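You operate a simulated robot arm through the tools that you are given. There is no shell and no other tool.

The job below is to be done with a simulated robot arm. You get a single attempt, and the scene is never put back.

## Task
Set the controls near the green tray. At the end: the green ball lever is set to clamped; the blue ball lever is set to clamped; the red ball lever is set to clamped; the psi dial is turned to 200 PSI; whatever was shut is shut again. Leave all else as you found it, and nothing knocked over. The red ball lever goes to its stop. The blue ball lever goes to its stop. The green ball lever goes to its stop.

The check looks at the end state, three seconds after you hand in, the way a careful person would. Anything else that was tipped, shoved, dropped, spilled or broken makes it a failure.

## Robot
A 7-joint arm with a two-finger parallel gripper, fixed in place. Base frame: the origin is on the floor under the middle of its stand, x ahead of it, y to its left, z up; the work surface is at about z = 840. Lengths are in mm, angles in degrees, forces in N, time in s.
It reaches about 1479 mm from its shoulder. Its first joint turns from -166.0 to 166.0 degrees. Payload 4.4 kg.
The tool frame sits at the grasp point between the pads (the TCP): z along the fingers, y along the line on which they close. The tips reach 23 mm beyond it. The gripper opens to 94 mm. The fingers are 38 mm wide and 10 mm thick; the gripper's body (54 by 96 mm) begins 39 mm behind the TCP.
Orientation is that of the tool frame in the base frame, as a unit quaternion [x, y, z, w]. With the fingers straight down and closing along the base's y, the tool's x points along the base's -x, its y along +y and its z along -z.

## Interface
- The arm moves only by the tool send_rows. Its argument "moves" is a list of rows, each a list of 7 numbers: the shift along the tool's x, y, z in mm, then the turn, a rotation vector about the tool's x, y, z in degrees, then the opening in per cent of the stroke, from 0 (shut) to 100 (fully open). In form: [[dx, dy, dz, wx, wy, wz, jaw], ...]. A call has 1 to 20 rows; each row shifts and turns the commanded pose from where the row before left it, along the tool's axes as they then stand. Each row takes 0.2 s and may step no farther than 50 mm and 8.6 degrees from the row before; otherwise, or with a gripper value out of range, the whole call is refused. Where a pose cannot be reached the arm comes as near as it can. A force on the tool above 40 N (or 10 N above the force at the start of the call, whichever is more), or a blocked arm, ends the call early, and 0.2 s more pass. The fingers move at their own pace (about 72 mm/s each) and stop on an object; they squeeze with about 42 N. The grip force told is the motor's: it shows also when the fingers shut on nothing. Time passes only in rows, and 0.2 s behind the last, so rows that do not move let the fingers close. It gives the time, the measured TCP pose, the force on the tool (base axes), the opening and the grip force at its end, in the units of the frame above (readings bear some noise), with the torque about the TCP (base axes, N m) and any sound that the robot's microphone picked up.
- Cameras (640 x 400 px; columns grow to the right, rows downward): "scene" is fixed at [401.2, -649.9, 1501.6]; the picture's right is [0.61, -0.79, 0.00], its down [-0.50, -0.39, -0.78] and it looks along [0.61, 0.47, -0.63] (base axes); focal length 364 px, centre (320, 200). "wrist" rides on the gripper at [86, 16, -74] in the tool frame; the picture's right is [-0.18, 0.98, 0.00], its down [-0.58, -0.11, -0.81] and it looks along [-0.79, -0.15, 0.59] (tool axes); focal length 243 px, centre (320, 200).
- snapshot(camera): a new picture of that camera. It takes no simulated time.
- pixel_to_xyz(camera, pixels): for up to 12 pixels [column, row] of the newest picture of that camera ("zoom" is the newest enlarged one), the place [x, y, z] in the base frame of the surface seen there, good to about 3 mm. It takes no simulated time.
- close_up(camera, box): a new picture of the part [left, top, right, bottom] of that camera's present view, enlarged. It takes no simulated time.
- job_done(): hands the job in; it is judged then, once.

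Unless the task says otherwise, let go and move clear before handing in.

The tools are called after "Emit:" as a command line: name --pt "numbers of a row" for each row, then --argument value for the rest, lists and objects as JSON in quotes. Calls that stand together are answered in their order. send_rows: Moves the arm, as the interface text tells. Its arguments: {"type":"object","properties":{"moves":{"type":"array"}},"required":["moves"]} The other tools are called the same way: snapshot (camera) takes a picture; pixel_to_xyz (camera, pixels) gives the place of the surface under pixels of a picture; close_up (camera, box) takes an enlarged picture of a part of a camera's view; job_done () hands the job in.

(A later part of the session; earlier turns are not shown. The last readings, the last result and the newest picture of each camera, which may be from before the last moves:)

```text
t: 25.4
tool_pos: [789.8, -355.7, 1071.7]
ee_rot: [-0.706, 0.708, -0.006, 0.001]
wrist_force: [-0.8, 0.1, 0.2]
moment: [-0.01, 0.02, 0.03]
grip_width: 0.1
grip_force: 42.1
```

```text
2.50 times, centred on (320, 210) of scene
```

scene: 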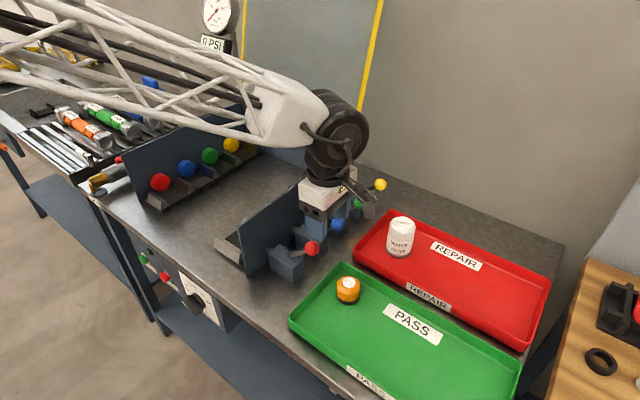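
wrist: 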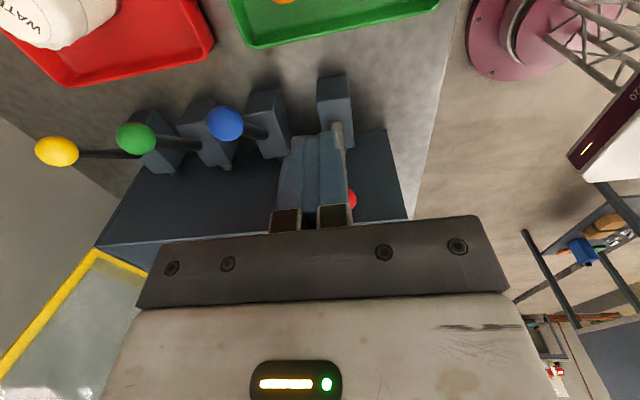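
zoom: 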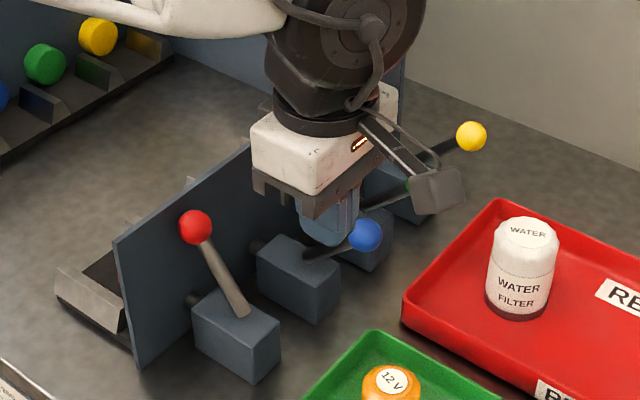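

Emit:
pixel_to_xyz --camera "zoom" --pixels '[[195, 226], [245, 310], [215, 262], [365, 235]]'

Emit:
close_up --camera "scene" --box '[270, 190, 350, 260]'

```text
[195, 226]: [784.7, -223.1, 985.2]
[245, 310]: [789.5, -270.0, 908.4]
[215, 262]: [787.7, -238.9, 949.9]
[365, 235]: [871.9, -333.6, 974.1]
```

```text
5.71 times, centred on (310, 225) of scene
```

zoom: 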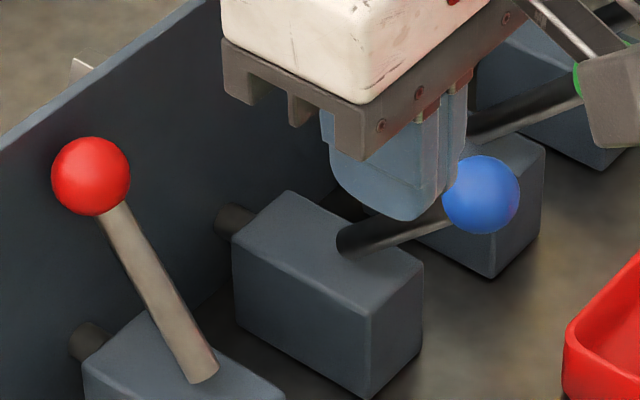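

The ball centre is now about (792, -215, 976), about 5 mm off the panel. To confirm that this is the stop, I'll push again slowly and see whether it trips at the same place.

Emit:
send_rows --pt "-30 0 0 0 0 0 0" --pt "-30 0 20 0 0 0 0" --pt "-5 0 40 0 0 0 0" --pt "0 0 26 0 0 0 0" --pt "-15 0 0 0 0 0 0" --pt "-10 0 0 0 0 0 0" --pt "-6 0 0 0 0 0 0" --pt "-4 0 0 0 0 0 0" --pt "-2 0 0 0 0 0 0" --pt "-2 0 0 0 0 0 0" --pt "-1 0 0 0 0 0 0" --pt "-1 0 0 0 0 0 0" --pt "-1 0 0 0 0 0 0"

```text
t: 28.2
tool_pos: [792.7, -249.8, 984.7]
ee_rot: [-0.705, 0.709, -0.007, 0.0]
wrist_force: [10.1, -32.0, 6.0]
moment: [-0.65, -0.24, -0.12]
grip_width: 0.2
grip_force: 41.7
```

Force is now a static −32 N at about the same y, which points to a hard stop. One more millimetre will confirm it.

Emit:
send_rows --pt "-0.5 0 0 0 0 0 0" --pt "-0.5 0 0 0 0 0 0" --pt "-1 0 0 0 0 0 0" --pt "-1 0 0 0 0 0 0"

Emit:
close_up --camera "scene" --box '[270, 190, 350, 260]'

```text
t: 28.6
tool_pos: [795.0, -249.2, 984.7]
ee_rot: [-0.705, 0.709, -0.007, 0.002]
wrist_force: [12.7, -6.5, 2.1]
moment: [-0.1, -0.27, -0.19]
grip_width: 0.1
grip_force: 41.7
stopped in row 2: the force on the tool passed its limit at 46 N (the readings are from after the stop); the commanded pose is now the measured one
```

```text
5.71 times, centred on (310, 225) of scene
```

zoom: 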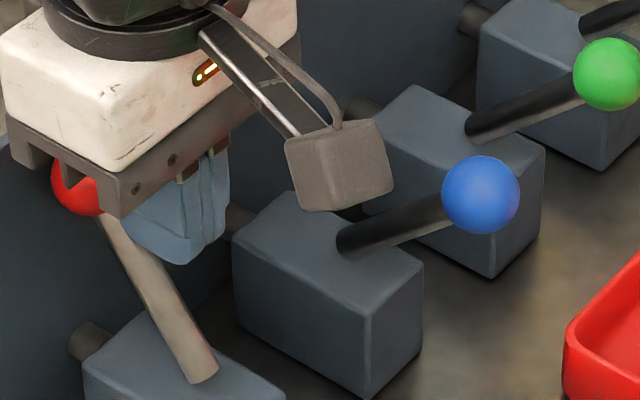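

The red lever is at its stop: it tripped at the same place and the ball stayed at the same pixel. I'll back away, rise, and move above the blue ball (about x 878, y -331).

Emit:
send_rows --pt "10 0 0 0 0 0 0" --pt "20 0 0 0 0 0 0" --pt "25 0 -30 0 0 0 0" --pt "26 0 -36 0 0 0 20" --pt "0 -28 -24 0 0 0 60" --pt "0 -28 0 0 0 0 60" --pt "0 -28 0 0 0 0 60" --pt "0 0 0 0 0 0 60"

Emit:
snapshot --camera "wrist"

Emit:
snapshot --camera "scene"

```text
t: 30.4
tool_pos: [875.5, -331.1, 1078.9]
ee_rot: [-0.706, 0.708, -0.007, 0.002]
wrist_force: [-0.4, 0.6, -0.4]
moment: [0.01, 0.03, 0.02]
grip_width: 56.3
grip_force: 0.1
```

```text
taken
```

wrist: 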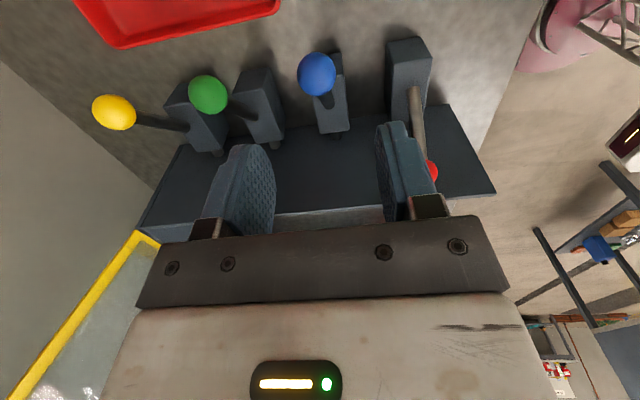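

```text
taken
```

scene: 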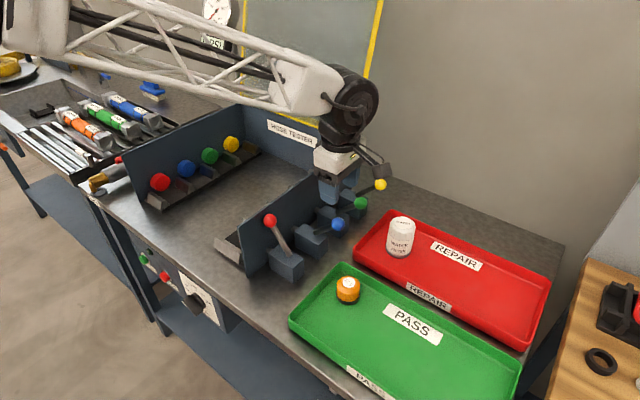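

Emit:
pixel_to_xyz --camera "wrist" --pixels '[[317, 74], [208, 95], [300, 74], [334, 74], [432, 172]]'

Emit:
pixel_to_xyz --camera "scene" --pixels '[[338, 224], [361, 203], [270, 220]]'

```text
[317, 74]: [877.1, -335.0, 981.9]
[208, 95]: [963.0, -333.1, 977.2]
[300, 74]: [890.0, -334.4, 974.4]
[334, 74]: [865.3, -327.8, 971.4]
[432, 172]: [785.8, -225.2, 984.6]
```

```text
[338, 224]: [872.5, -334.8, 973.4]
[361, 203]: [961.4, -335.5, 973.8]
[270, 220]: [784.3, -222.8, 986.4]
```

The blue ball's centre is about x 878.5, y -331. I'll shift slightly in +x and lower the open fingers around it.

Emit:
send_rows --pt "0 -2 34 0 0 0 60" --pt "0 0 34 0 0 0 60" --pt "0 0 35 0 0 0 60" --pt "0 0 0 0 0 0 60" --pt "0 0 0 0 0 0 40"

Emit:
snapshot --camera "wrist"

```text
t: 31.6
tool_pos: [876.1, -330.4, 972.2]
ee_rot: [-0.706, 0.708, -0.006, 0.001]
wrist_force: [-0.1, 0.3, 1.0]
moment: [0.02, -0.05, 0.0]
grip_width: 37.5
grip_force: 0.0
```

```text
taken
```

wrist: 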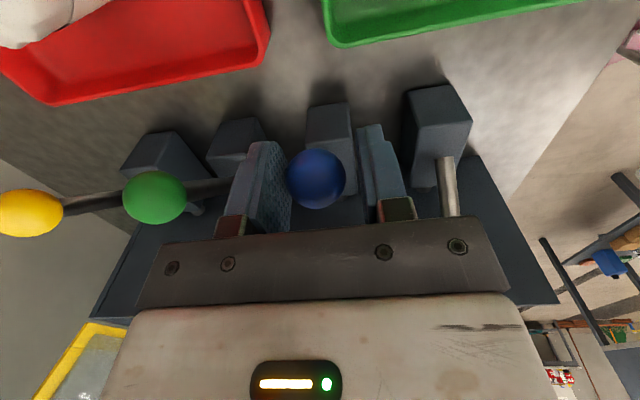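

The ball's centre is at column 316 against a gripper centre of about 321, so it is about 2.4 mm toward +x. I'll shift that way and close gently.

Emit:
send_rows --pt "0 -2.4 0 0 0 0 40" --pt "0 0 -3 0 0 0 36" --pt "0 0 0 0 0 0 33" --pt "0 0 0 0 0 0 31" --pt "0 0 0 0 0 0 29"

Emit:
snapshot --camera "wrist"

```text
t: 32.8
tool_pos: [881.3, -331.0, 977.4]
ee_rot: [-0.706, 0.708, -0.006, 0.0]
wrist_force: [-7.7, 1.0, 1.8]
moment: [0.04, 0.07, 0.03]
grip_width: 29.0
grip_force: 45.0
```

```text
taken
```

wrist: 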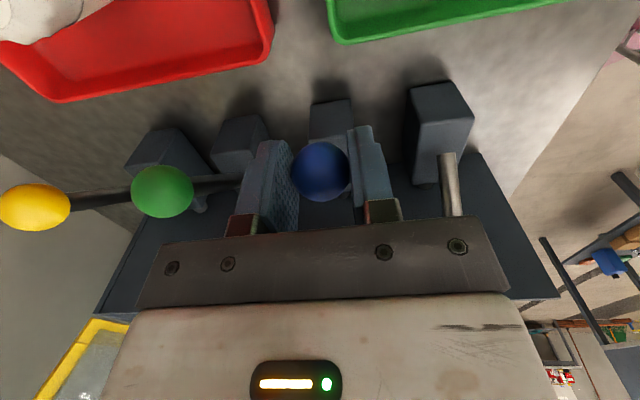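

The blue ball is gripped cleanly at 29.0 mm with little side force. I'll carry it along the arc in small steps.

Emit:
send_rows --pt "-2.5 0 -1.9 0 0 0 10" --pt "-2.5 0 -1.9 0 0 0 10" --pt "-2.9 0 -2.0 0 0 0 10" --pt "-2.9 0 -2.0 0 0 0 10" --pt "-3.1 0 -1.8 0 0 0 10" --pt "-3.1 0 -1.8 0 0 0 10" --pt "-3.2 0 -1.6 0 0 0 10" --pt "-3.2 0 -1.5 0 0 0 10" --pt "-3.3 0 -1.4 0 0 0 10" --pt "-3.3 0 -1.3 0 0 0 10"

Emit:
snapshot --camera "wrist"

```text
t: 34.4
tool_pos: [880.9, -312.4, 989.1]
ee_rot: [-0.705, 0.709, -0.007, 0.001]
wrist_force: [-7.8, -1.4, 1.5]
moment: [0.07, 0.12, -0.07]
grip_width: 28.7
grip_force: 45.3
stopped in row 7: the force on the tool passed its limit at 42 N (the readings are from after the stop); the commanded pose is now the measured one
```

```text
taken
```

wrist: 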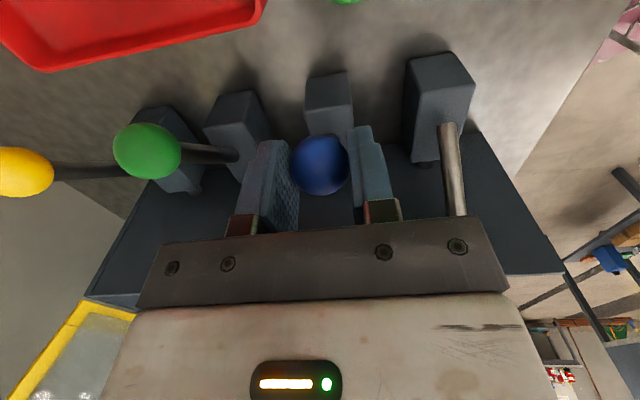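

The limit tripped at 42 N but the grip held and the lever has moved (TCP y -312). I'll resume with smaller steps and check the force direction.

Emit:
send_rows --pt "-1.5 0 -0.9 0 0 0 10" --pt "-1.5 0 -0.9 0 0 0 10" --pt "-1.5 0 -0.8 0 0 0 10"

```text
t: 35.2
tool_pos: [879.9, -309.1, 991.3]
ee_rot: [-0.706, 0.709, -0.007, 0.001]
wrist_force: [-12.3, -16.4, -2.0]
moment: [-1.39, 0.11, -0.01]
grip_width: 29.0
grip_force: 45.6
```

The force is a moderate −16 N in y. I'll continue in steps of about 2.5 mm.

Emit:
send_rows --pt "-2.5 0.3 -1.2 0 0 0 10" --pt "-2.5 0 -1.1 0 0 0 10" --pt "-2.5 0 -1.0 0 0 0 10" --pt "-2.5 0 -0.9 0 0 0 10" --pt "-2.5 0 -0.8 0 0 0 10" --pt "-2.5 0 -0.7 0 0 0 10" --pt "-2.5 0 -0.6 0 0 0 10" --pt "-2.5 0 -0.5 0 0 0 10"

Emit:
snapshot --camera "wrist"

```text
t: 36.6
tool_pos: [880.1, -293.9, 997.4]
ee_rot: [-0.706, 0.709, -0.007, 0.0]
wrist_force: [-13.6, -3.2, 4.1]
moment: [-0.07, 0.2, 0.04]
grip_width: 28.9
grip_force: 45.2
stopped in row 6: the force on the tool passed its limit at 40 N (the readings are from after the stop); the commanded pose is now the measured one
```

```text
taken
```

wrist: 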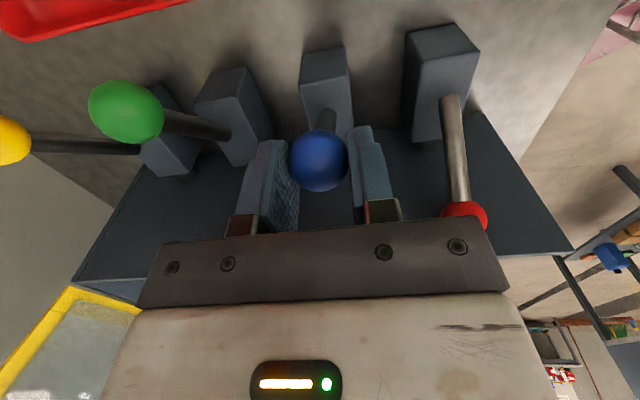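

It has advanced to y -294, and the red ball is still at its stop (wrist (465,213)). I'll relieve the x drift and continue in short bursts.

Emit:
send_rows --pt "-2.5 0.6 -0.8 0 0 0 10" --pt "-2.5 0 -0.7 0 0 0 10" --pt "-2.5 0 -0.6 0 0 0 10" --pt "-2.5 0 -0.5 0 0 0 10"

```text
t: 37.6
tool_pos: [879.3, -285.2, 1000.6]
ee_rot: [-0.705, 0.709, -0.007, 0.001]
wrist_force: [7.8, -15.1, 2.1]
moment: [-1.4, -0.04, -0.02]
grip_width: 28.9
grip_force: 45.1
```

A steady −15 N with smooth motion. Continuing.

Emit:
send_rows --pt "-2.5 0 -0.4 0 0 0 10" --pt "-2.5 0 -0.3 0 0 0 10" --pt "-2.5 0 -0.2 0 0 0 10" --pt "-2.5 0 -0.1 0 0 0 10"

```text
t: 38.6
tool_pos: [879.7, -273.7, 1002.5]
ee_rot: [-0.705, 0.709, -0.007, 0.002]
wrist_force: [-2.5, -16.1, 16.1]
moment: [-1.36, 0.06, 0.02]
grip_width: 29.1
grip_force: 44.8
```

The z force is +16 N, so the tool is slightly low for the arc. I'll raise a bit while continuing.

Emit:
send_rows --pt "-2.5 0 -0.6 0 0 0 10" --pt "-2.5 0 -0.5 0 0 0 10" --pt "-2.5 0 -0.2 0 0 0 10" --pt "-2.5 0 0 0 0 0 10"

```text
t: 39.6
tool_pos: [879.8, -264.6, 1003.1]
ee_rot: [-0.705, 0.709, -0.007, 0.0]
wrist_force: [2.3, -14.7, 11.9]
moment: [-1.47, 0.01, 0.01]
grip_width: 28.6
grip_force: 44.8
```

Emit:
send_rows --pt "-2.5 0 0 0 0 0 10" --pt "-2.5 0 0 0 0 0 10" --pt "-2.5 0 0 0 0 0 10" --pt "-2.5 0 0.1 0 0 0 10" --pt "-2.5 0 0.2 0 0 0 10"

Emit:
snapshot --camera "wrist"

```text
t: 40.8
tool_pos: [880.9, -251.7, 1002.3]
ee_rot: [-0.705, 0.709, -0.007, 0.001]
wrist_force: [22.6, -13.1, 5.4]
moment: [-1.42, -0.15, 0.17]
grip_width: 29.2
grip_force: 44.9
```

```text
taken
```

wrist: 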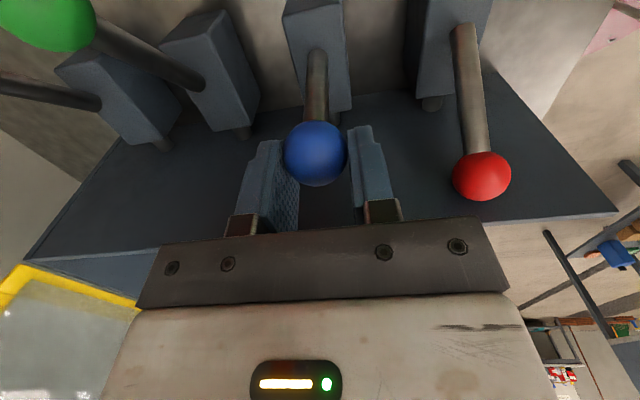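

The blue ball is past vertical and the red one is undisturbed. I'll relieve the x force and continue toward the panel.

Emit:
send_rows --pt "-2.5 -0.7 0.2 0 0 0 10" --pt "-2.5 0 0.3 0 0 0 10" --pt "-2.5 0 0.4 0 0 0 10" --pt "-2.5 0 0.5 0 0 0 10" --pt "-2.5 0 0.6 0 0 0 10"

Emit:
snapshot --camera "wrist"

```text
t: 42.1
tool_pos: [879.8, -239.8, 999.8]
ee_rot: [-0.706, 0.708, -0.006, 0.001]
wrist_force: [-15.6, -2.3, 7.2]
moment: [-0.45, 0.25, -0.09]
grip_width: 29.3
grip_force: 45.4
stopped in row 5: the force on the tool passed its limit at 41 N (the readings are from after the stop); the commanded pose is now the measured one
```

```text
taken
```

wrist: 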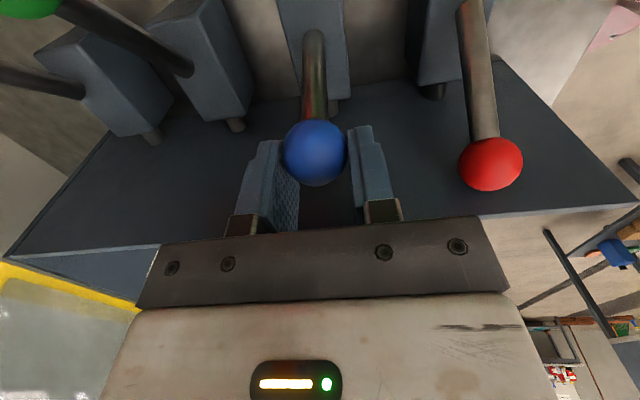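

At y -240. I'll relieve x and go a little further before switching to a closed-finger push.

Emit:
send_rows --pt "-2 0.5 0.6 0 0 0 10" --pt "-2 0 0.7 0 0 0 10" --pt "-2 0 0.8 0 0 0 10" --pt "-2 0 0.8 0 0 0 10"

```text
t: 43.1
tool_pos: [879.9, -232.4, 997.9]
ee_rot: [-0.705, 0.709, -0.007, 0.0]
wrist_force: [-9.8, -7.2, 24.6]
moment: [-1.42, 0.12, -0.15]
grip_width: 29.2
grip_force: 44.7
```

Now I'll release, rise, step back outboard and close the fingers for the final push.

Emit:
send_rows --pt "0 0 0 0 0 0 40" --pt "0 0 0 0 0 0 60" --pt "0 0 -20 0 0 0 60" --pt "0 0 -40 0 0 0 60" --pt "30 0 0 0 0 0 40" --pt "35 0 0 0 0 0 0" --pt "0 0 0 0 0 0 0" --pt "0 0 0 0 0 0 0"

Emit:
snapshot --camera "wrist"

Emit:
snapshot --camera "scene"

```text
t: 44.9
tool_pos: [878.9, -297.6, 1057.6]
ee_rot: [-0.706, 0.708, -0.006, 0.0]
wrist_force: [0.1, -0.1, -0.6]
moment: [0.0, 0.02, -0.01]
grip_width: 0.0
grip_force: 42.4
```

```text
taken
```

wrist: 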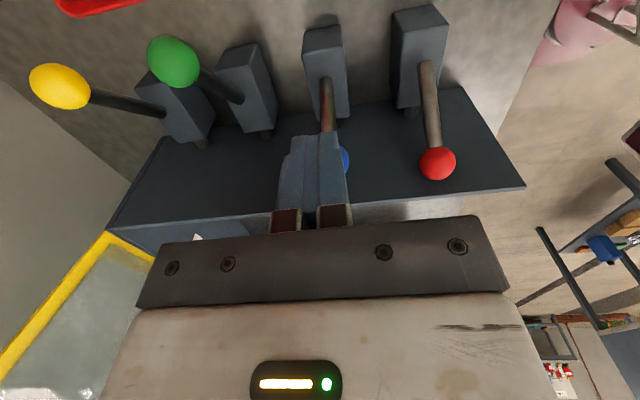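

```text
taken
```

scene: 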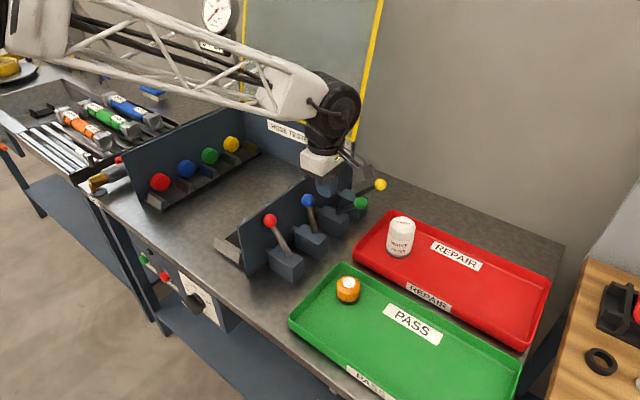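

The blue lever now stands past vertical at scene (307,200) and has stayed. I'll measure it before the final push.

Emit:
pixel_to_xyz --camera "scene" --pixels '[[307, 200], [270, 220], [361, 203], [380, 185]]'

```text
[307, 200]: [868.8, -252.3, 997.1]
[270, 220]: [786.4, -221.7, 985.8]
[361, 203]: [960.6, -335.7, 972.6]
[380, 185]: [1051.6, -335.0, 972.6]
```

The blue ball centre is about (877, -245, 988). I'll lower the closed fingers outboard of it and push toward the panel.

Emit:
send_rows --pt "0 0 34 0 0 0 0" --pt "0 0 34 0 0 0 0" --pt "-8 0 0 0 0 0 0" --pt "-6 0 0 0 0 0 0" --pt "-3 0 0 0 0 0 0" --pt "-3 0 0 0 0 0 0" --pt "-3 0 0 0 0 0 0" --pt "-3 0 0 0 0 0 0" --pt "-3 0 0 0 0 0 0" --pt "-3 0 0 0 0 0 0"

```text
t: 47.1
tool_pos: [880.1, -265.7, 989.2]
ee_rot: [-0.706, 0.708, -0.006, 0.0]
wrist_force: [-0.4, 0.8, 0.1]
moment: [-0.01, 0.0, 0.02]
grip_width: 0.0
grip_force: 41.6
```

No contact force yet at y -266. Continuing in small steps.

Emit:
send_rows --pt "-2.5 0 0 0 0 0 0" --pt "-2.5 0 0 0 0 0 0" --pt "-2.5 0 0 0 0 0 0" --pt "-2.5 0 0 0 0 0 0" --pt "-2.5 0 0 0 0 0 0" --pt "-2.5 0 0 0 0 0 0" --pt "-2 0 0 0 0 0 0" --pt "-2 0 0 0 0 0 0"

Emit:
snapshot --camera "wrist"

Emit:
close_up --camera "scene" --box '[260, 160, 360, 260]'

```text
t: 48.9
tool_pos: [879.8, -247.0, 989.0]
ee_rot: [-0.706, 0.709, -0.006, 0.001]
wrist_force: [3.2, -29.8, 6.4]
moment: [-0.53, -0.08, -0.04]
grip_width: 0.0
grip_force: 42.3
```

```text
taken
```

wrist: 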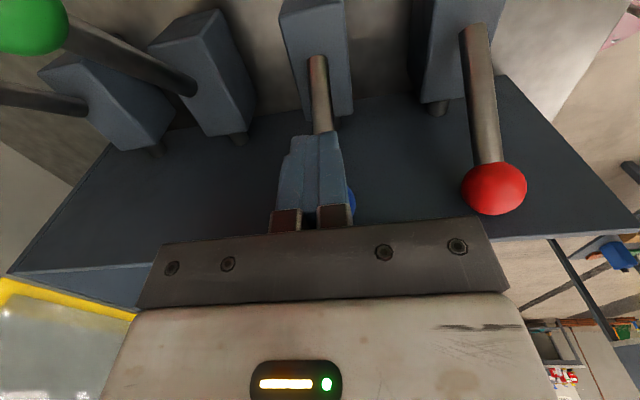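

```text
4.00 times, centred on (310, 210) of scene
```

zoom: 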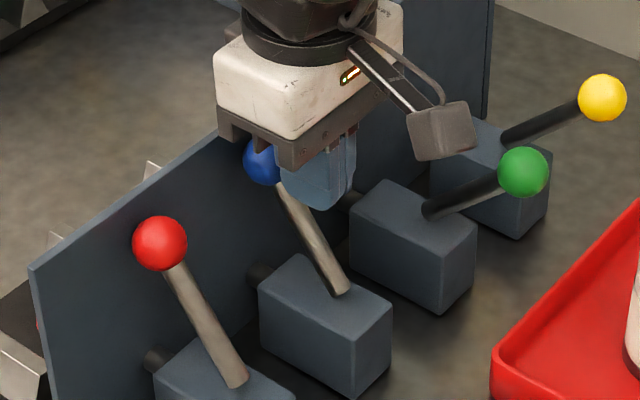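

The force is −30 N at y -247, the same place where the red lever met its stop. I'll push a touch more to confirm.

Emit:
send_rows --pt "-1 0 0 0 0 0 0" --pt "-1 0 0 0 0 0 0" --pt "-1 0 0 0 0 0 0" --pt "-1 0 0 0 0 0 0"

```text
t: 49.2
tool_pos: [878.6, -247.3, 990.3]
ee_rot: [-0.706, 0.709, -0.008, 0.001]
wrist_force: [-2.1, -13.4, 4.1]
moment: [-0.23, -0.04, 0.13]
grip_width: 0.0
grip_force: 42.1
stopped in row 1: the force on the tool passed its limit at 43 N (the readings are from after the stop); the commanded pose is now the measured one
```

The blue lever is at its stop. I'll retreat, rise, and move above the green ball (about x 970, y -331).

Emit:
send_rows --pt "10 0 0 0 0 0 0" --pt "20 0 0 0 0 0 0" --pt "25 0 -30 0 0 0 0" --pt "28 0 -30 0 0 0 20" --pt "0 -30 -25 0 0 0 60" --pt "0 -30 0 0 0 0 60" --pt "0 -30 0 0 0 0 60" --pt "0 0 0 0 0 0 60"

Emit:
snapshot --camera "wrist"

Emit:
snapshot --camera "scene"

```text
t: 51.0
tool_pos: [969.0, -330.4, 1075.4]
ee_rot: [-0.705, 0.709, -0.008, 0.001]
wrist_force: [-0.1, 0.1, 0.6]
moment: [-0.01, -0.01, 0.0]
grip_width: 56.4
grip_force: 0.2
```

```text
taken
```

wrist: 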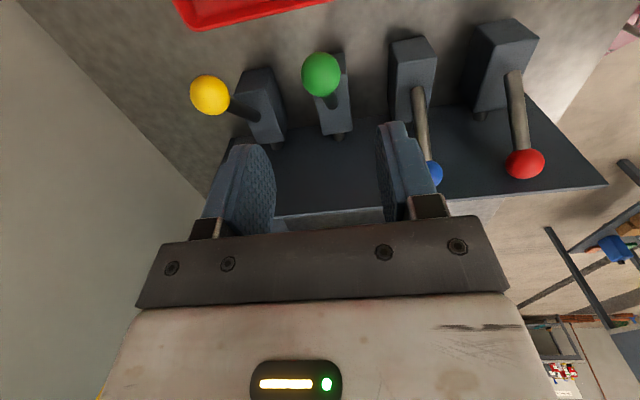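

```text
taken
```

scene: 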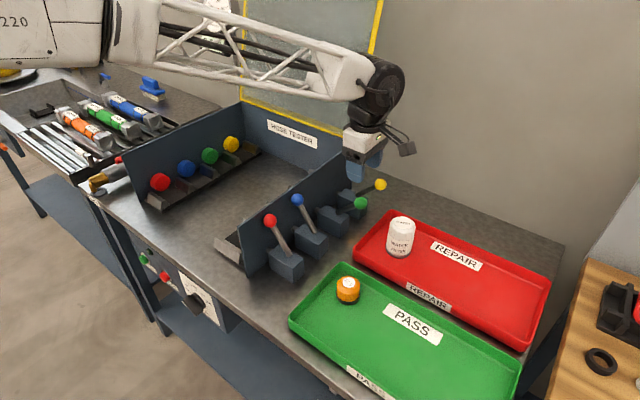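

Red (270,220) and blue (297,200) both lean to the panel. The green ball sits centred below the open fingers at wrist column 321, so I'll descend.

Emit:
send_rows --pt "0 -1 33 0 0 0 60" --pt "0 0 33 0 0 0 60" --pt "0 0 32 0 0 0 60" --pt "0 0 0 0 0 0 40" --pt "0 0 0 0 0 0 40"

Emit:
snapshot --camera "wrist"

```text
t: 52.2
tool_pos: [970.9, -330.3, 977.1]
ee_rot: [-0.706, 0.709, -0.007, 0.001]
wrist_force: [0.3, 0.1, -0.4]
moment: [0.0, 0.04, 0.03]
grip_width: 37.7
grip_force: 0.1
```

```text
taken
```

wrist: 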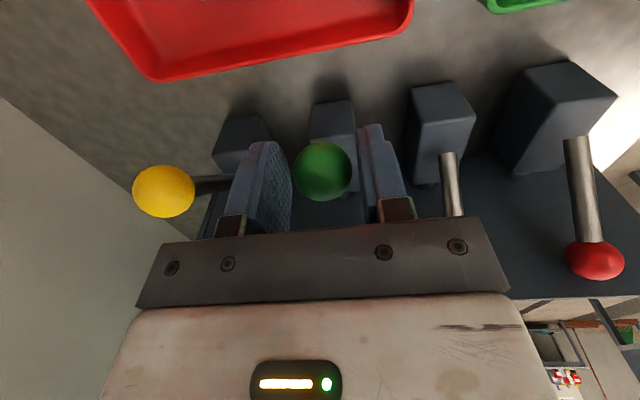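

The green ball is at column 322, very nearly centred. I'll close gently.

Emit:
send_rows --pt "0 0.5 0 0 0 0 36" --pt "0 0 0 0 0 0 33" --pt "0 0 0 0 0 0 31" --pt "0 0 0 0 0 0 29" --pt "0 0 0 0 0 0 20"

```text
t: 53.4
tool_pos: [969.7, -331.1, 977.3]
ee_rot: [-0.705, 0.709, -0.008, 0.0]
wrist_force: [-22.6, 2.8, 2.8]
moment: [0.15, 0.24, 0.05]
grip_width: 29.1
grip_force: 45.7
```

It is gripped at 29.1 mm with −23 N in x. I'll relieve that and start along the arc in short bursts.

Emit:
send_rows --pt "0 0.8 0 0 0 0 10" --pt "-2.2 0 -1.8 0 0 0 10" --pt "-2.2 0 -1.8 0 0 0 10" --pt "-2.3 0 -1.7 0 0 0 10" --pt "-2.3 0 -1.7 0 0 0 10"

```text
t: 54.6
tool_pos: [970.8, -323.1, 984.6]
ee_rot: [-0.706, 0.708, -0.008, 0.001]
wrist_force: [3.3, -17.0, -3.0]
moment: [-1.36, -0.02, 0.0]
grip_width: 28.9
grip_force: 44.7
```

Emit:
send_rows --pt "-2.4 0 -1.6 0 0 0 10" --pt "-2.4 0 -1.5 0 0 0 10" --pt "-2.4 0 -1.4 0 0 0 10" --pt "-2.5 0 -1.3 0 0 0 10" --pt "-2.5 0 -1.2 0 0 0 10"

```text
t: 55.8
tool_pos: [969.5, -310.4, 992.1]
ee_rot: [-0.706, 0.708, -0.008, 0.0]
wrist_force: [19.3, -15.9, -0.9]
moment: [-1.4, -0.19, -0.04]
grip_width: 29.2
grip_force: 45.3
```

Moving smoothly at −16 N. I'll relieve x and continue.

Emit:
send_rows --pt "-2.5 -0.6 -1.2 0 0 0 10" --pt "-2.5 0 -1.1 0 0 0 10" --pt "-2.5 0 -1.0 0 0 0 10" --pt "-2.5 0 -0.9 0 0 0 10" --pt "-2.5 0 -0.8 0 0 0 10"

```text
t: 57.0
tool_pos: [971.5, -296.9, 998.4]
ee_rot: [-0.705, 0.709, -0.008, 0.0]
wrist_force: [-16.9, -16.9, 5.2]
moment: [-1.39, 0.22, 0.0]
grip_width: 28.9
grip_force: 45.0
```

Emit:
send_rows --pt "-2.5 0.6 -0.9 0 0 0 10" --pt "-2.5 0 -0.8 0 0 0 10" --pt "-2.5 0 -0.7 0 0 0 10" --pt "-2.5 0 -0.6 0 0 0 10" --pt "-2.5 0 -0.4 0 0 0 10"

```text
t: 58.2
tool_pos: [970.2, -284.4, 1000.7]
ee_rot: [-0.706, 0.709, -0.008, 0.001]
wrist_force: [-6.1, -17.3, 6.6]
moment: [-1.41, 0.1, -0.09]
grip_width: 28.5
grip_force: 44.5
```

Emit:
send_rows --pt "-2.5 0.3 -0.5 0 0 0 10" --pt "-2.5 0 -0.4 0 0 0 10" --pt "-2.5 0 -0.3 0 0 0 10" --pt "-2.5 0 -0.2 0 0 0 10" --pt "-2.5 0 -0.1 0 0 0 10"

Emit:
snapshot --camera "wrist"

```text
t: 59.4
tool_pos: [969.8, -272.0, 1003.4]
ee_rot: [-0.705, 0.709, -0.009, 0.001]
wrist_force: [3.5, -15.2, 14.2]
moment: [-1.42, -0.04, 0.04]
grip_width: 28.9
grip_force: 45.0
```

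```text
taken
```

wrist: 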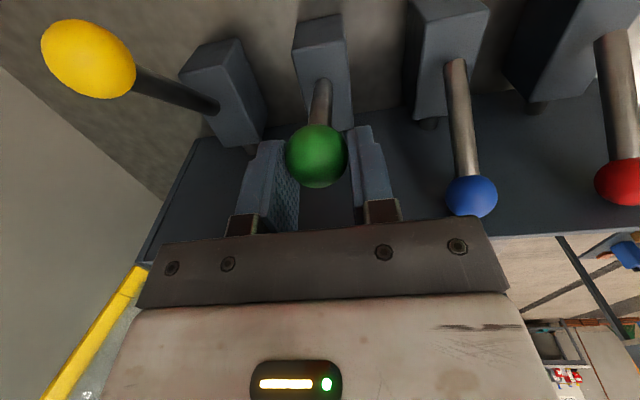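

The green lever is near vertical. Blue (472,195) and red (618,182) sit at their stops and yellow is untouched. Continuing toward the panel.

Emit:
send_rows --pt "-2.5 0 -0.4 0 0 0 10" --pt "-2.5 0 -0.3 0 0 0 10" --pt "-2.5 0 -0.1 0 0 0 10" --pt "-2.5 0 0 0 0 0 10" --pt "-2.5 0 0 0 0 0 10"

```text
t: 60.6
tool_pos: [970.2, -259.1, 1003.5]
ee_rot: [-0.706, 0.708, -0.008, 0.0]
wrist_force: [20.1, -14.1, 2.7]
moment: [-1.36, -0.16, 0.14]
grip_width: 29.4
grip_force: 44.6
```

Emit:
send_rows --pt "-2.5 -0.6 0.1 0 0 0 10" --pt "-2.5 0 0.2 0 0 0 10" --pt "-2.5 0 0.2 0 0 0 10" --pt "-2.5 0 0.3 0 0 0 10" --pt "-2.5 0 0.3 0 0 0 10"

```text
t: 61.8
tool_pos: [969.3, -246.9, 1001.6]
ee_rot: [-0.705, 0.709, -0.008, 0.0]
wrist_force: [-11.6, -13.4, 9.2]
moment: [-1.44, 0.12, -0.13]
grip_width: 29.1
grip_force: 44.9
```

Emit:
send_rows --pt "-2.5 0.4 0.3 0 0 0 10" --pt "-2.5 0 0.4 0 0 0 10" --pt "-2.5 0 0.5 0 0 0 10" --pt "-2.5 0 0.5 0 0 0 10" --pt "-2.5 0 0.6 0 0 0 10"

```text
t: 63.0
tool_pos: [969.2, -233.3, 999.9]
ee_rot: [-0.705, 0.709, -0.008, 0.001]
wrist_force: [-19.1, -9.9, 17.9]
moment: [-1.5, 0.2, -0.21]
grip_width: 29.3
grip_force: 45.5
```

The green ball is well past vertical (TCP y -233). I'll release it, rise, step outboard, close, and then do the final push.

Emit:
send_rows --pt "0 0 0 0 0 0 40" --pt "0 0 0 0 0 0 60" --pt "0 0 -20 0 0 0 60" --pt "0 0 -40 0 0 0 60" --pt "30 0 0 0 0 0 40" --pt "35 0 0 0 0 0 0" --pt "0 0 0 0 0 0 0" --pt "0 0 0 0 0 0 0"

Emit:
snapshot --camera "wrist"

Emit:
close_up --camera "scene" --box '[240, 130, 400, 290]'

```text
t: 64.8
tool_pos: [970.0, -297.4, 1059.7]
ee_rot: [-0.705, 0.709, -0.008, 0.0]
wrist_force: [0.0, -0.1, 0.4]
moment: [0.0, 0.0, -0.01]
grip_width: 0.0
grip_force: 41.9
```

```text
taken
```

wrist: 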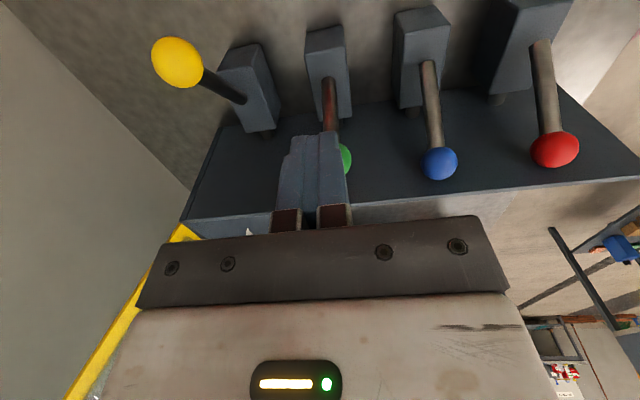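

```text
2.50 times, centred on (320, 210) of scene
```

zoom: 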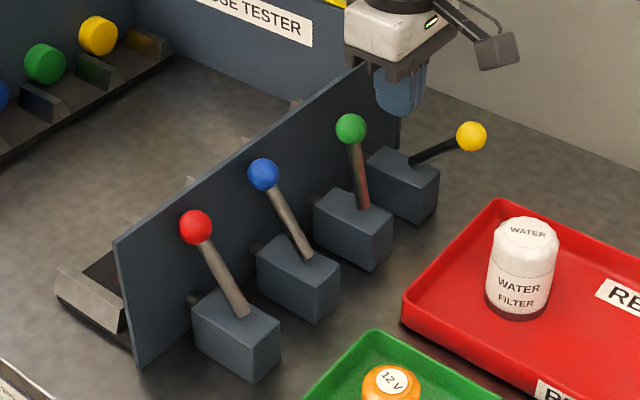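

The green ball is at zoom (351,128), past vertical but not as far as red and blue. I'll do the same closed-finger push as before.

Emit:
send_rows --pt "0 0 35 0 0 0 0" --pt "0 0 36 0 0 0 0" --pt "-8 0 0 0 0 0 0" --pt "-6 0 0 0 0 0 0" --pt "-3 0 0 0 0 0 0" --pt "-3 0 0 0 0 0 0" --pt "-3 0 0 0 0 0 0" --pt "-3 0 0 0 0 0 0" --pt "-3 0 0 0 0 0 0" --pt "-3 0 0 0 0 0 0"

Emit:
send_rows --pt "-2.5 0 0 0 0 0 0" --pt "-2.5 0 0 0 0 0 0" --pt "-2.5 0 0 0 0 0 0" --pt "-2.5 0 0 0 0 0 0" --pt "-2.5 0 0 0 0 0 0" --pt "-2.5 0 0 0 0 0 0" --pt "-2 0 0 0 0 0 0" --pt "-2 0 0 0 0 0 0"

Emit:
close_up --camera "scene" --box '[270, 130, 400, 260]'

```text
t: 67.0
tool_pos: [969.7, -267.3, 987.5]
ee_rot: [-0.705, 0.709, -0.008, 0.001]
wrist_force: [-0.9, -0.4, -0.1]
moment: [0.02, 0.02, -0.01]
grip_width: 0.3
grip_force: 42.5
```

```text
t: 68.8
tool_pos: [968.6, -249.2, 988.9]
ee_rot: [-0.705, 0.709, -0.009, 0.001]
wrist_force: [1.1, -6.3, 2.2]
moment: [-0.12, 0.02, -0.02]
grip_width: 0.3
grip_force: 42.3
```

```text
3.08 times, centred on (335, 195) of scene
```

zoom: 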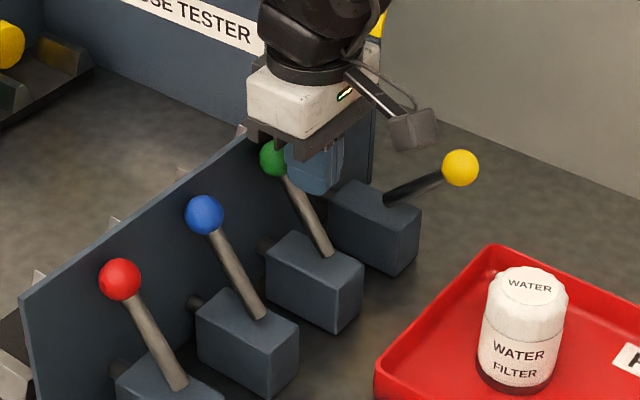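

The force is only −6 N at y -249, so I'll keep pushing to the stop.

Emit:
send_rows --pt "-1.5 0 0 0 0 0 0" --pt "-1.5 0 0 0 0 0 0" --pt "-1 0 0 0 0 0 0" --pt "-1 0 0 0 0 0 0" --pt "-1 0 0 0 0 0 0" --pt "-1 0 0 0 0 0 0"

```text
t: 69.5
tool_pos: [971.0, -248.8, 988.3]
ee_rot: [-0.704, 0.71, -0.009, 0.0]
wrist_force: [-0.9, -11.4, 3.8]
moment: [-0.22, 0.12, -0.03]
grip_width: 0.1
grip_force: 42.3
stopped in row 3: the force on the tool passed its limit at 43 N (the readings are from after the stop); the commanded pose is now the measured one
```

It tripped at 43 N at y -249, the same stop as the others. I'll retreat up and away, then compare the three balls.

Emit:
send_rows --pt "10 0 0 0 0 0 0" --pt "20 0 0 0 0 0 0" --pt "25 0 -30 0 0 0 0" --pt "25 0 -35 0 0 0 0" --pt "0 25 -40 0 0 0 0" --pt "0 45 -20 0 0 0 0" --pt "0 45 -20 0 0 0 0" --pt "0 45 -20 0 0 0 0" --pt "0 45 -20 0 0 0 0" --pt "0 0 0 0 0 0 0"

Emit:
snapshot --camera "scene"

Emit:
close_up --camera "scene" --box '[240, 150, 400, 290]'

```text
t: 71.7
tool_pos: [763.7, -323.8, 1172.9]
ee_rot: [-0.705, 0.709, -0.008, 0.001]
wrist_force: [0.1, 0.1, 0.1]
moment: [-0.04, 0.01, 0.0]
grip_width: 0.0
grip_force: 41.7
```

```text
taken
```

scene: 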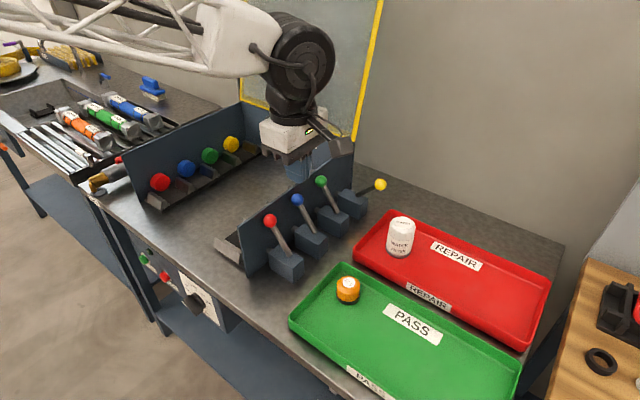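

```text
2.86 times, centred on (320, 220) of scene
```

zoom: 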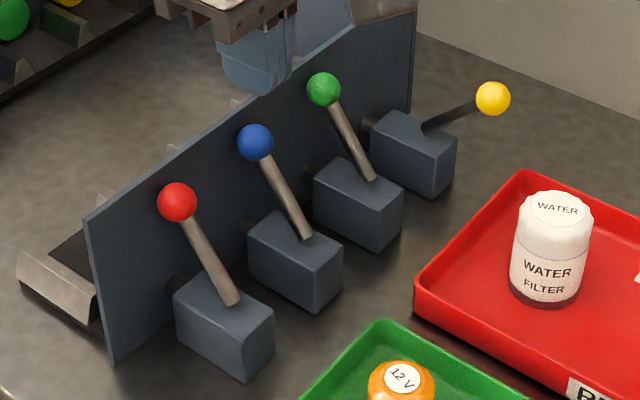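

Emit:
pixel_to_xyz --camera "zoom" --pixels '[[177, 202], [255, 142], [323, 89], [493, 98]]'

Emit:
pixel_to_xyz --camera "scene" --pixels '[[270, 220], [297, 200], [321, 181], [196, 304], [200, 296], [193, 312], [188, 303], [206, 302], [210, 310], [180, 280], [200, 330], [220, 330]]'

Emit:
close_up --camera "scene" --box '[165, 265, 245, 335]'

```text
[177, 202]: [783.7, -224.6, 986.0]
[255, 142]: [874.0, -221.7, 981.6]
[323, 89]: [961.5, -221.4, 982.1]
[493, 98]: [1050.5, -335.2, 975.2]
```

```text
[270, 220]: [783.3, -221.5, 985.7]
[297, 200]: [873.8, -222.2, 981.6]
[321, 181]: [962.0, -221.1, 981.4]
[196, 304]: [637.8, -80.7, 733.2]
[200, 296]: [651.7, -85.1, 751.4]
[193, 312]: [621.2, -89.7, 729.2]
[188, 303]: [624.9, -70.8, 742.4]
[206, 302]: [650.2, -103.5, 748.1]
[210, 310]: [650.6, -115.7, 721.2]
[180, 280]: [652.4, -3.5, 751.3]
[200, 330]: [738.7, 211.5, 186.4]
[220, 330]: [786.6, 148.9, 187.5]
```

```text
5.71 times, centred on (205, 300) of scene
```

zoom: 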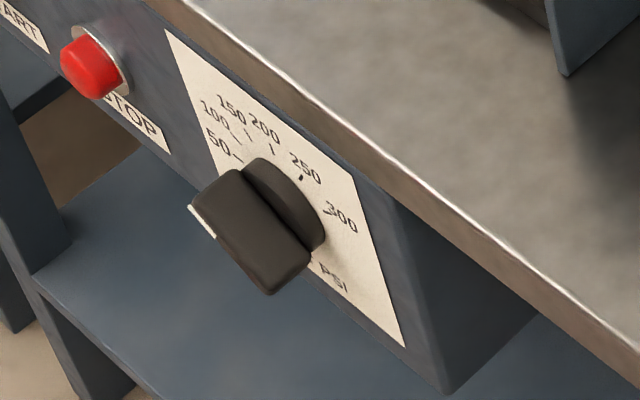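

All three balls now sit at the same stop position (surface y about -222) and yellow is unchanged. Next is the dial, so I'll measure its labels, ticks and knob corners.

Emit:
pixel_to_xyz --camera "zoom" --pixels '[[218, 145], [215, 117], [232, 108], [265, 130], [306, 168], [342, 215], [333, 277], [236, 156], [250, 136], [272, 148], [301, 178], [326, 211]]'

Emit:
pixel_to_xyz --camera "zoom" --pixels '[[198, 208], [212, 234], [240, 175], [308, 258], [270, 290], [250, 235], [290, 200], [262, 165], [318, 225], [200, 60], [330, 160], [300, 110]]'

```text
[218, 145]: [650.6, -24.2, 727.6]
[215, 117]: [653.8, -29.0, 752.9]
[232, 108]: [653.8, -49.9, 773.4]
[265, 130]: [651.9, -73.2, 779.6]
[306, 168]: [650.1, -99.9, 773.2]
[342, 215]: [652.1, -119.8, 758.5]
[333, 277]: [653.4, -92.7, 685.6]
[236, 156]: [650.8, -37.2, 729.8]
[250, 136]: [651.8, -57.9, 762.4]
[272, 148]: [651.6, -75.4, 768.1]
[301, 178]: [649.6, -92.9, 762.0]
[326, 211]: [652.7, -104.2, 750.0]
```

```text
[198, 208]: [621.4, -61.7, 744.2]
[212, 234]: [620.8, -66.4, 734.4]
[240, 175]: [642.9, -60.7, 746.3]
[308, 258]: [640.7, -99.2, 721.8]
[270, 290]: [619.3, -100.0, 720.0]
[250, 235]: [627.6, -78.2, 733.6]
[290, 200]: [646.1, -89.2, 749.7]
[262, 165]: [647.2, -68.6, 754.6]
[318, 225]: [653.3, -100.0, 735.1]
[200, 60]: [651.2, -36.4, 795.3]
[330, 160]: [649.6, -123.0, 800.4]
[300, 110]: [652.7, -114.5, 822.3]
```

The scale fits a dial centre near y -77, z 733, with 200 PSI straight up and 30° per 50 PSI. The knob's bar slopes at roughly 148°, near the 100 mark. I'll bring the arm in front of the bench and pitch the gripper forward to view the dial.

Emit:
send_rows --pt "-27 32 0 0 0 0 0" --pt "-27 32 0 0 0 0 0" --pt "-27 32 0 0 0 0 0" --pt "-27 32 0 0 0 0 0" --pt "-27 32 0 0 0 0 0" --pt "-27 32 0 0 0 0 0" --pt "-27 32 0 0 0 0 0" --pt "-27 32 0 0 0 0 0" --pt "-27 34 0 0 0 0 0" --pt "0 0 0 0 0 0 0"

Emit:
snapshot --camera "scene"

Emit:
snapshot --camera "wrist"

```text
t: 73.9
tool_pos: [472.2, -80.4, 1163.3]
ee_rot: [-0.704, 0.71, -0.009, -0.001]
wrist_force: [-0.9, 0.0, -0.2]
moment: [-0.03, -0.01, 0.01]
grip_width: 0.1
grip_force: 41.6
```

```text
taken
```

scene: 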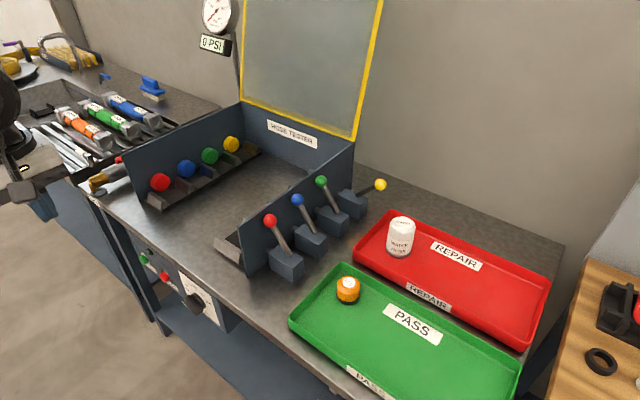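

```text
taken
```

wrist: 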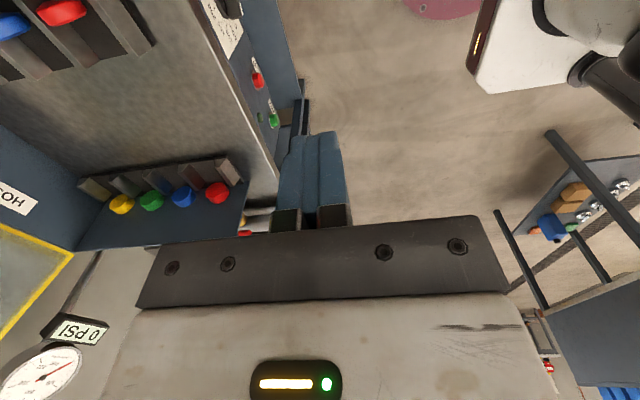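

The arm is clear in front of the bench and all the controls look as set. Now I'll pitch the gripper to point forward (+x), turning about the tool's x.

Emit:
send_rows --pt "0 0 0 8.2 0 0 0" --pt "0 0 0 8.2 0 0 0" --pt "0 0 0 8.2 0 0 0" --pt "0 0 0 8.2 0 0 0" --pt "0 0 0 8.2 0 0 0" --pt "0 0 0 0 0 0 0"

```text
t: 75.3
tool_pos: [471.5, -80.6, 1165.5]
ee_rot: [-0.66, 0.662, -0.257, 0.247]
wrist_force: [-0.2, -0.3, -0.1]
moment: [0.01, 0.02, 0.01]
grip_width: 0.0
grip_force: 41.9
```

It pitches as intended (tool z now forward and down). I'll complete the pitch to horizontal.

Emit:
send_rows --pt "0 0 0 8.2 0 0 0" --pt "0 0 0 8.2 0 0 0" --pt "0 0 0 8.2 0 0 0" --pt "0 0 0 8.2 0 0 0" --pt "0 0 0 8.2 0 0 0" --pt "0 0 0 7.5 0 0 0" --pt "0 0 0 0 0 0 0"

Emit:
snapshot --camera "wrist"

Emit:
snapshot --camera "scene"

```text
t: 76.9
tool_pos: [473.1, -79.4, 1165.3]
ee_rot: [0.563, -0.562, 0.433, -0.423]
wrist_force: [-0.7, -1.0, 0.0]
moment: [-0.03, 0.0, 0.03]
grip_width: 0.3
grip_force: 42.4
out of reach, approached as far as the arm can: row 5, 6
```

```text
taken
```

wrist: 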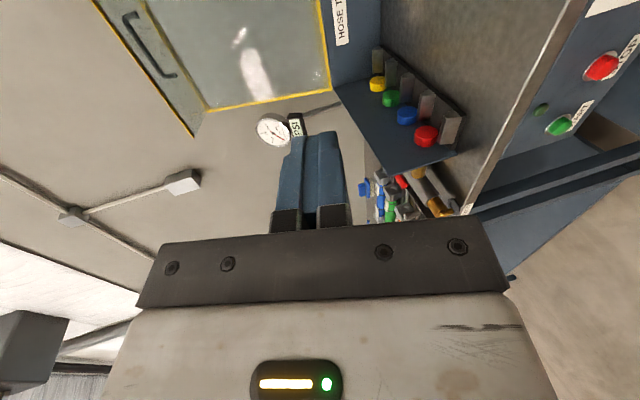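

```text
taken
```

scene: 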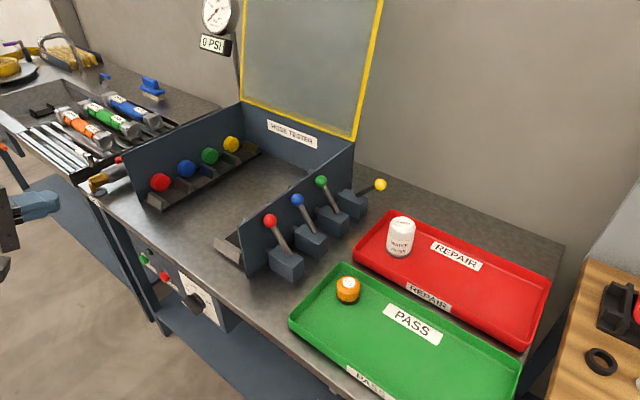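

It stopped about 15° short of horizontal at this height because of reach. I'll lower along base −z, where the wrist should have more freedom.

Emit:
send_rows --pt "0 38.5 10.6 0 0 0 0" --pt "0 38.5 10.6 0 0 0 0" --pt "0 38.5 10.6 0 0 0 0" --pt "0 38.5 10.6 0 0 0 0" --pt "0 38.5 10.6 0 0 0 0" --pt "0 38.5 10.6 0 0 0 0" --pt "0 38.5 10.6 0 0 0 0" --pt "0 0 0 0 0 0 0"

Emit:
snapshot --camera "wrist"

Emit:
snapshot --camera "scene"

```text
t: 78.7
tool_pos: [488.3, -62.2, 996.1]
ee_rot: [-0.47, 0.633, -0.424, 0.446]
wrist_force: [1.3, 4.2, 0.1]
moment: [-0.04, 0.01, -0.14]
grip_width: 0.0
grip_force: 41.4
out of reach, approached as far as the arm can: row 1, 2, 3, 4, 5, 6
```

```text
taken
```

wrist: 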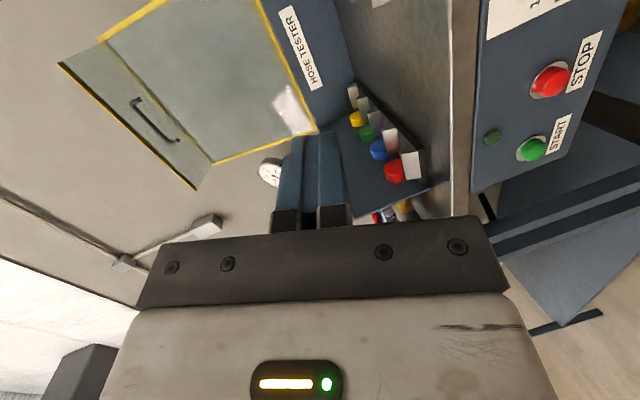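

```text
taken
```

scene: 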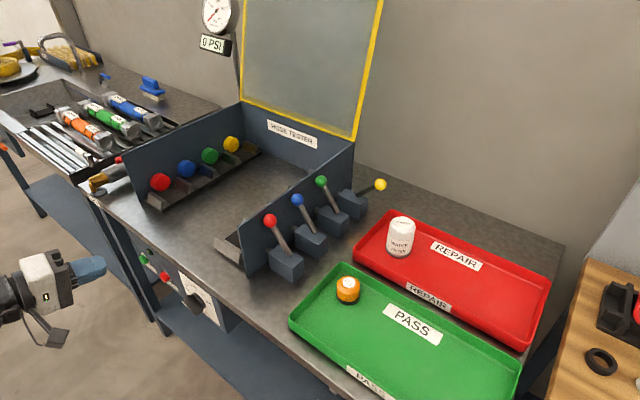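

The measured pose is (488, -62, 996), and the arm is near a folded limit here, so I'll move out and down toward x 560, z 800, where it should have more freedom.

Emit:
send_rows --pt "7.7 33.6 23.8 0 0 0 0" --pt "7.7 33.6 23.8 0 0 0 0" --pt "7.7 33.6 23.8 0 0 0 0" --pt "0 0 0 0 0 0 0"

```text
t: 79.7
tool_pos: [530.6, -70.6, 874.9]
ee_rot: [0.563, -0.562, 0.434, -0.423]
wrist_force: [-0.1, 0.1, -0.5]
moment: [0.01, -0.04, 0.03]
grip_width: 0.1
grip_force: 41.5
```

Now in reach, with the commanded orientation recovered. I'll finish the pitch to horizontal.

Emit:
send_rows --pt "0 0 0 7.5 0 0 0" --pt "0 0 0 7.5 0 0 0" --pt "0 0 0 0 0 0 0"

Emit:
snapshot --camera "wrist"

Emit:
snapshot --camera "scene"

```text
t: 80.5
tool_pos: [529.2, -69.6, 874.4]
ee_rot: [0.503, -0.501, 0.504, -0.493]
wrist_force: [-0.3, -0.7, 0.0]
moment: [-0.04, -0.01, 0.03]
grip_width: 0.0
grip_force: 42.0
```

```text
taken
```

wrist: 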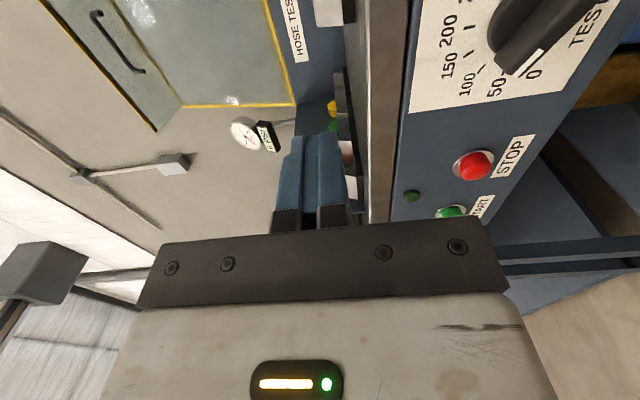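

```text
taken
```

scene: 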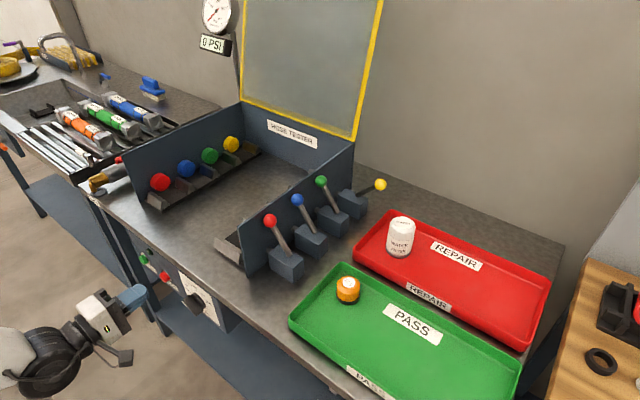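

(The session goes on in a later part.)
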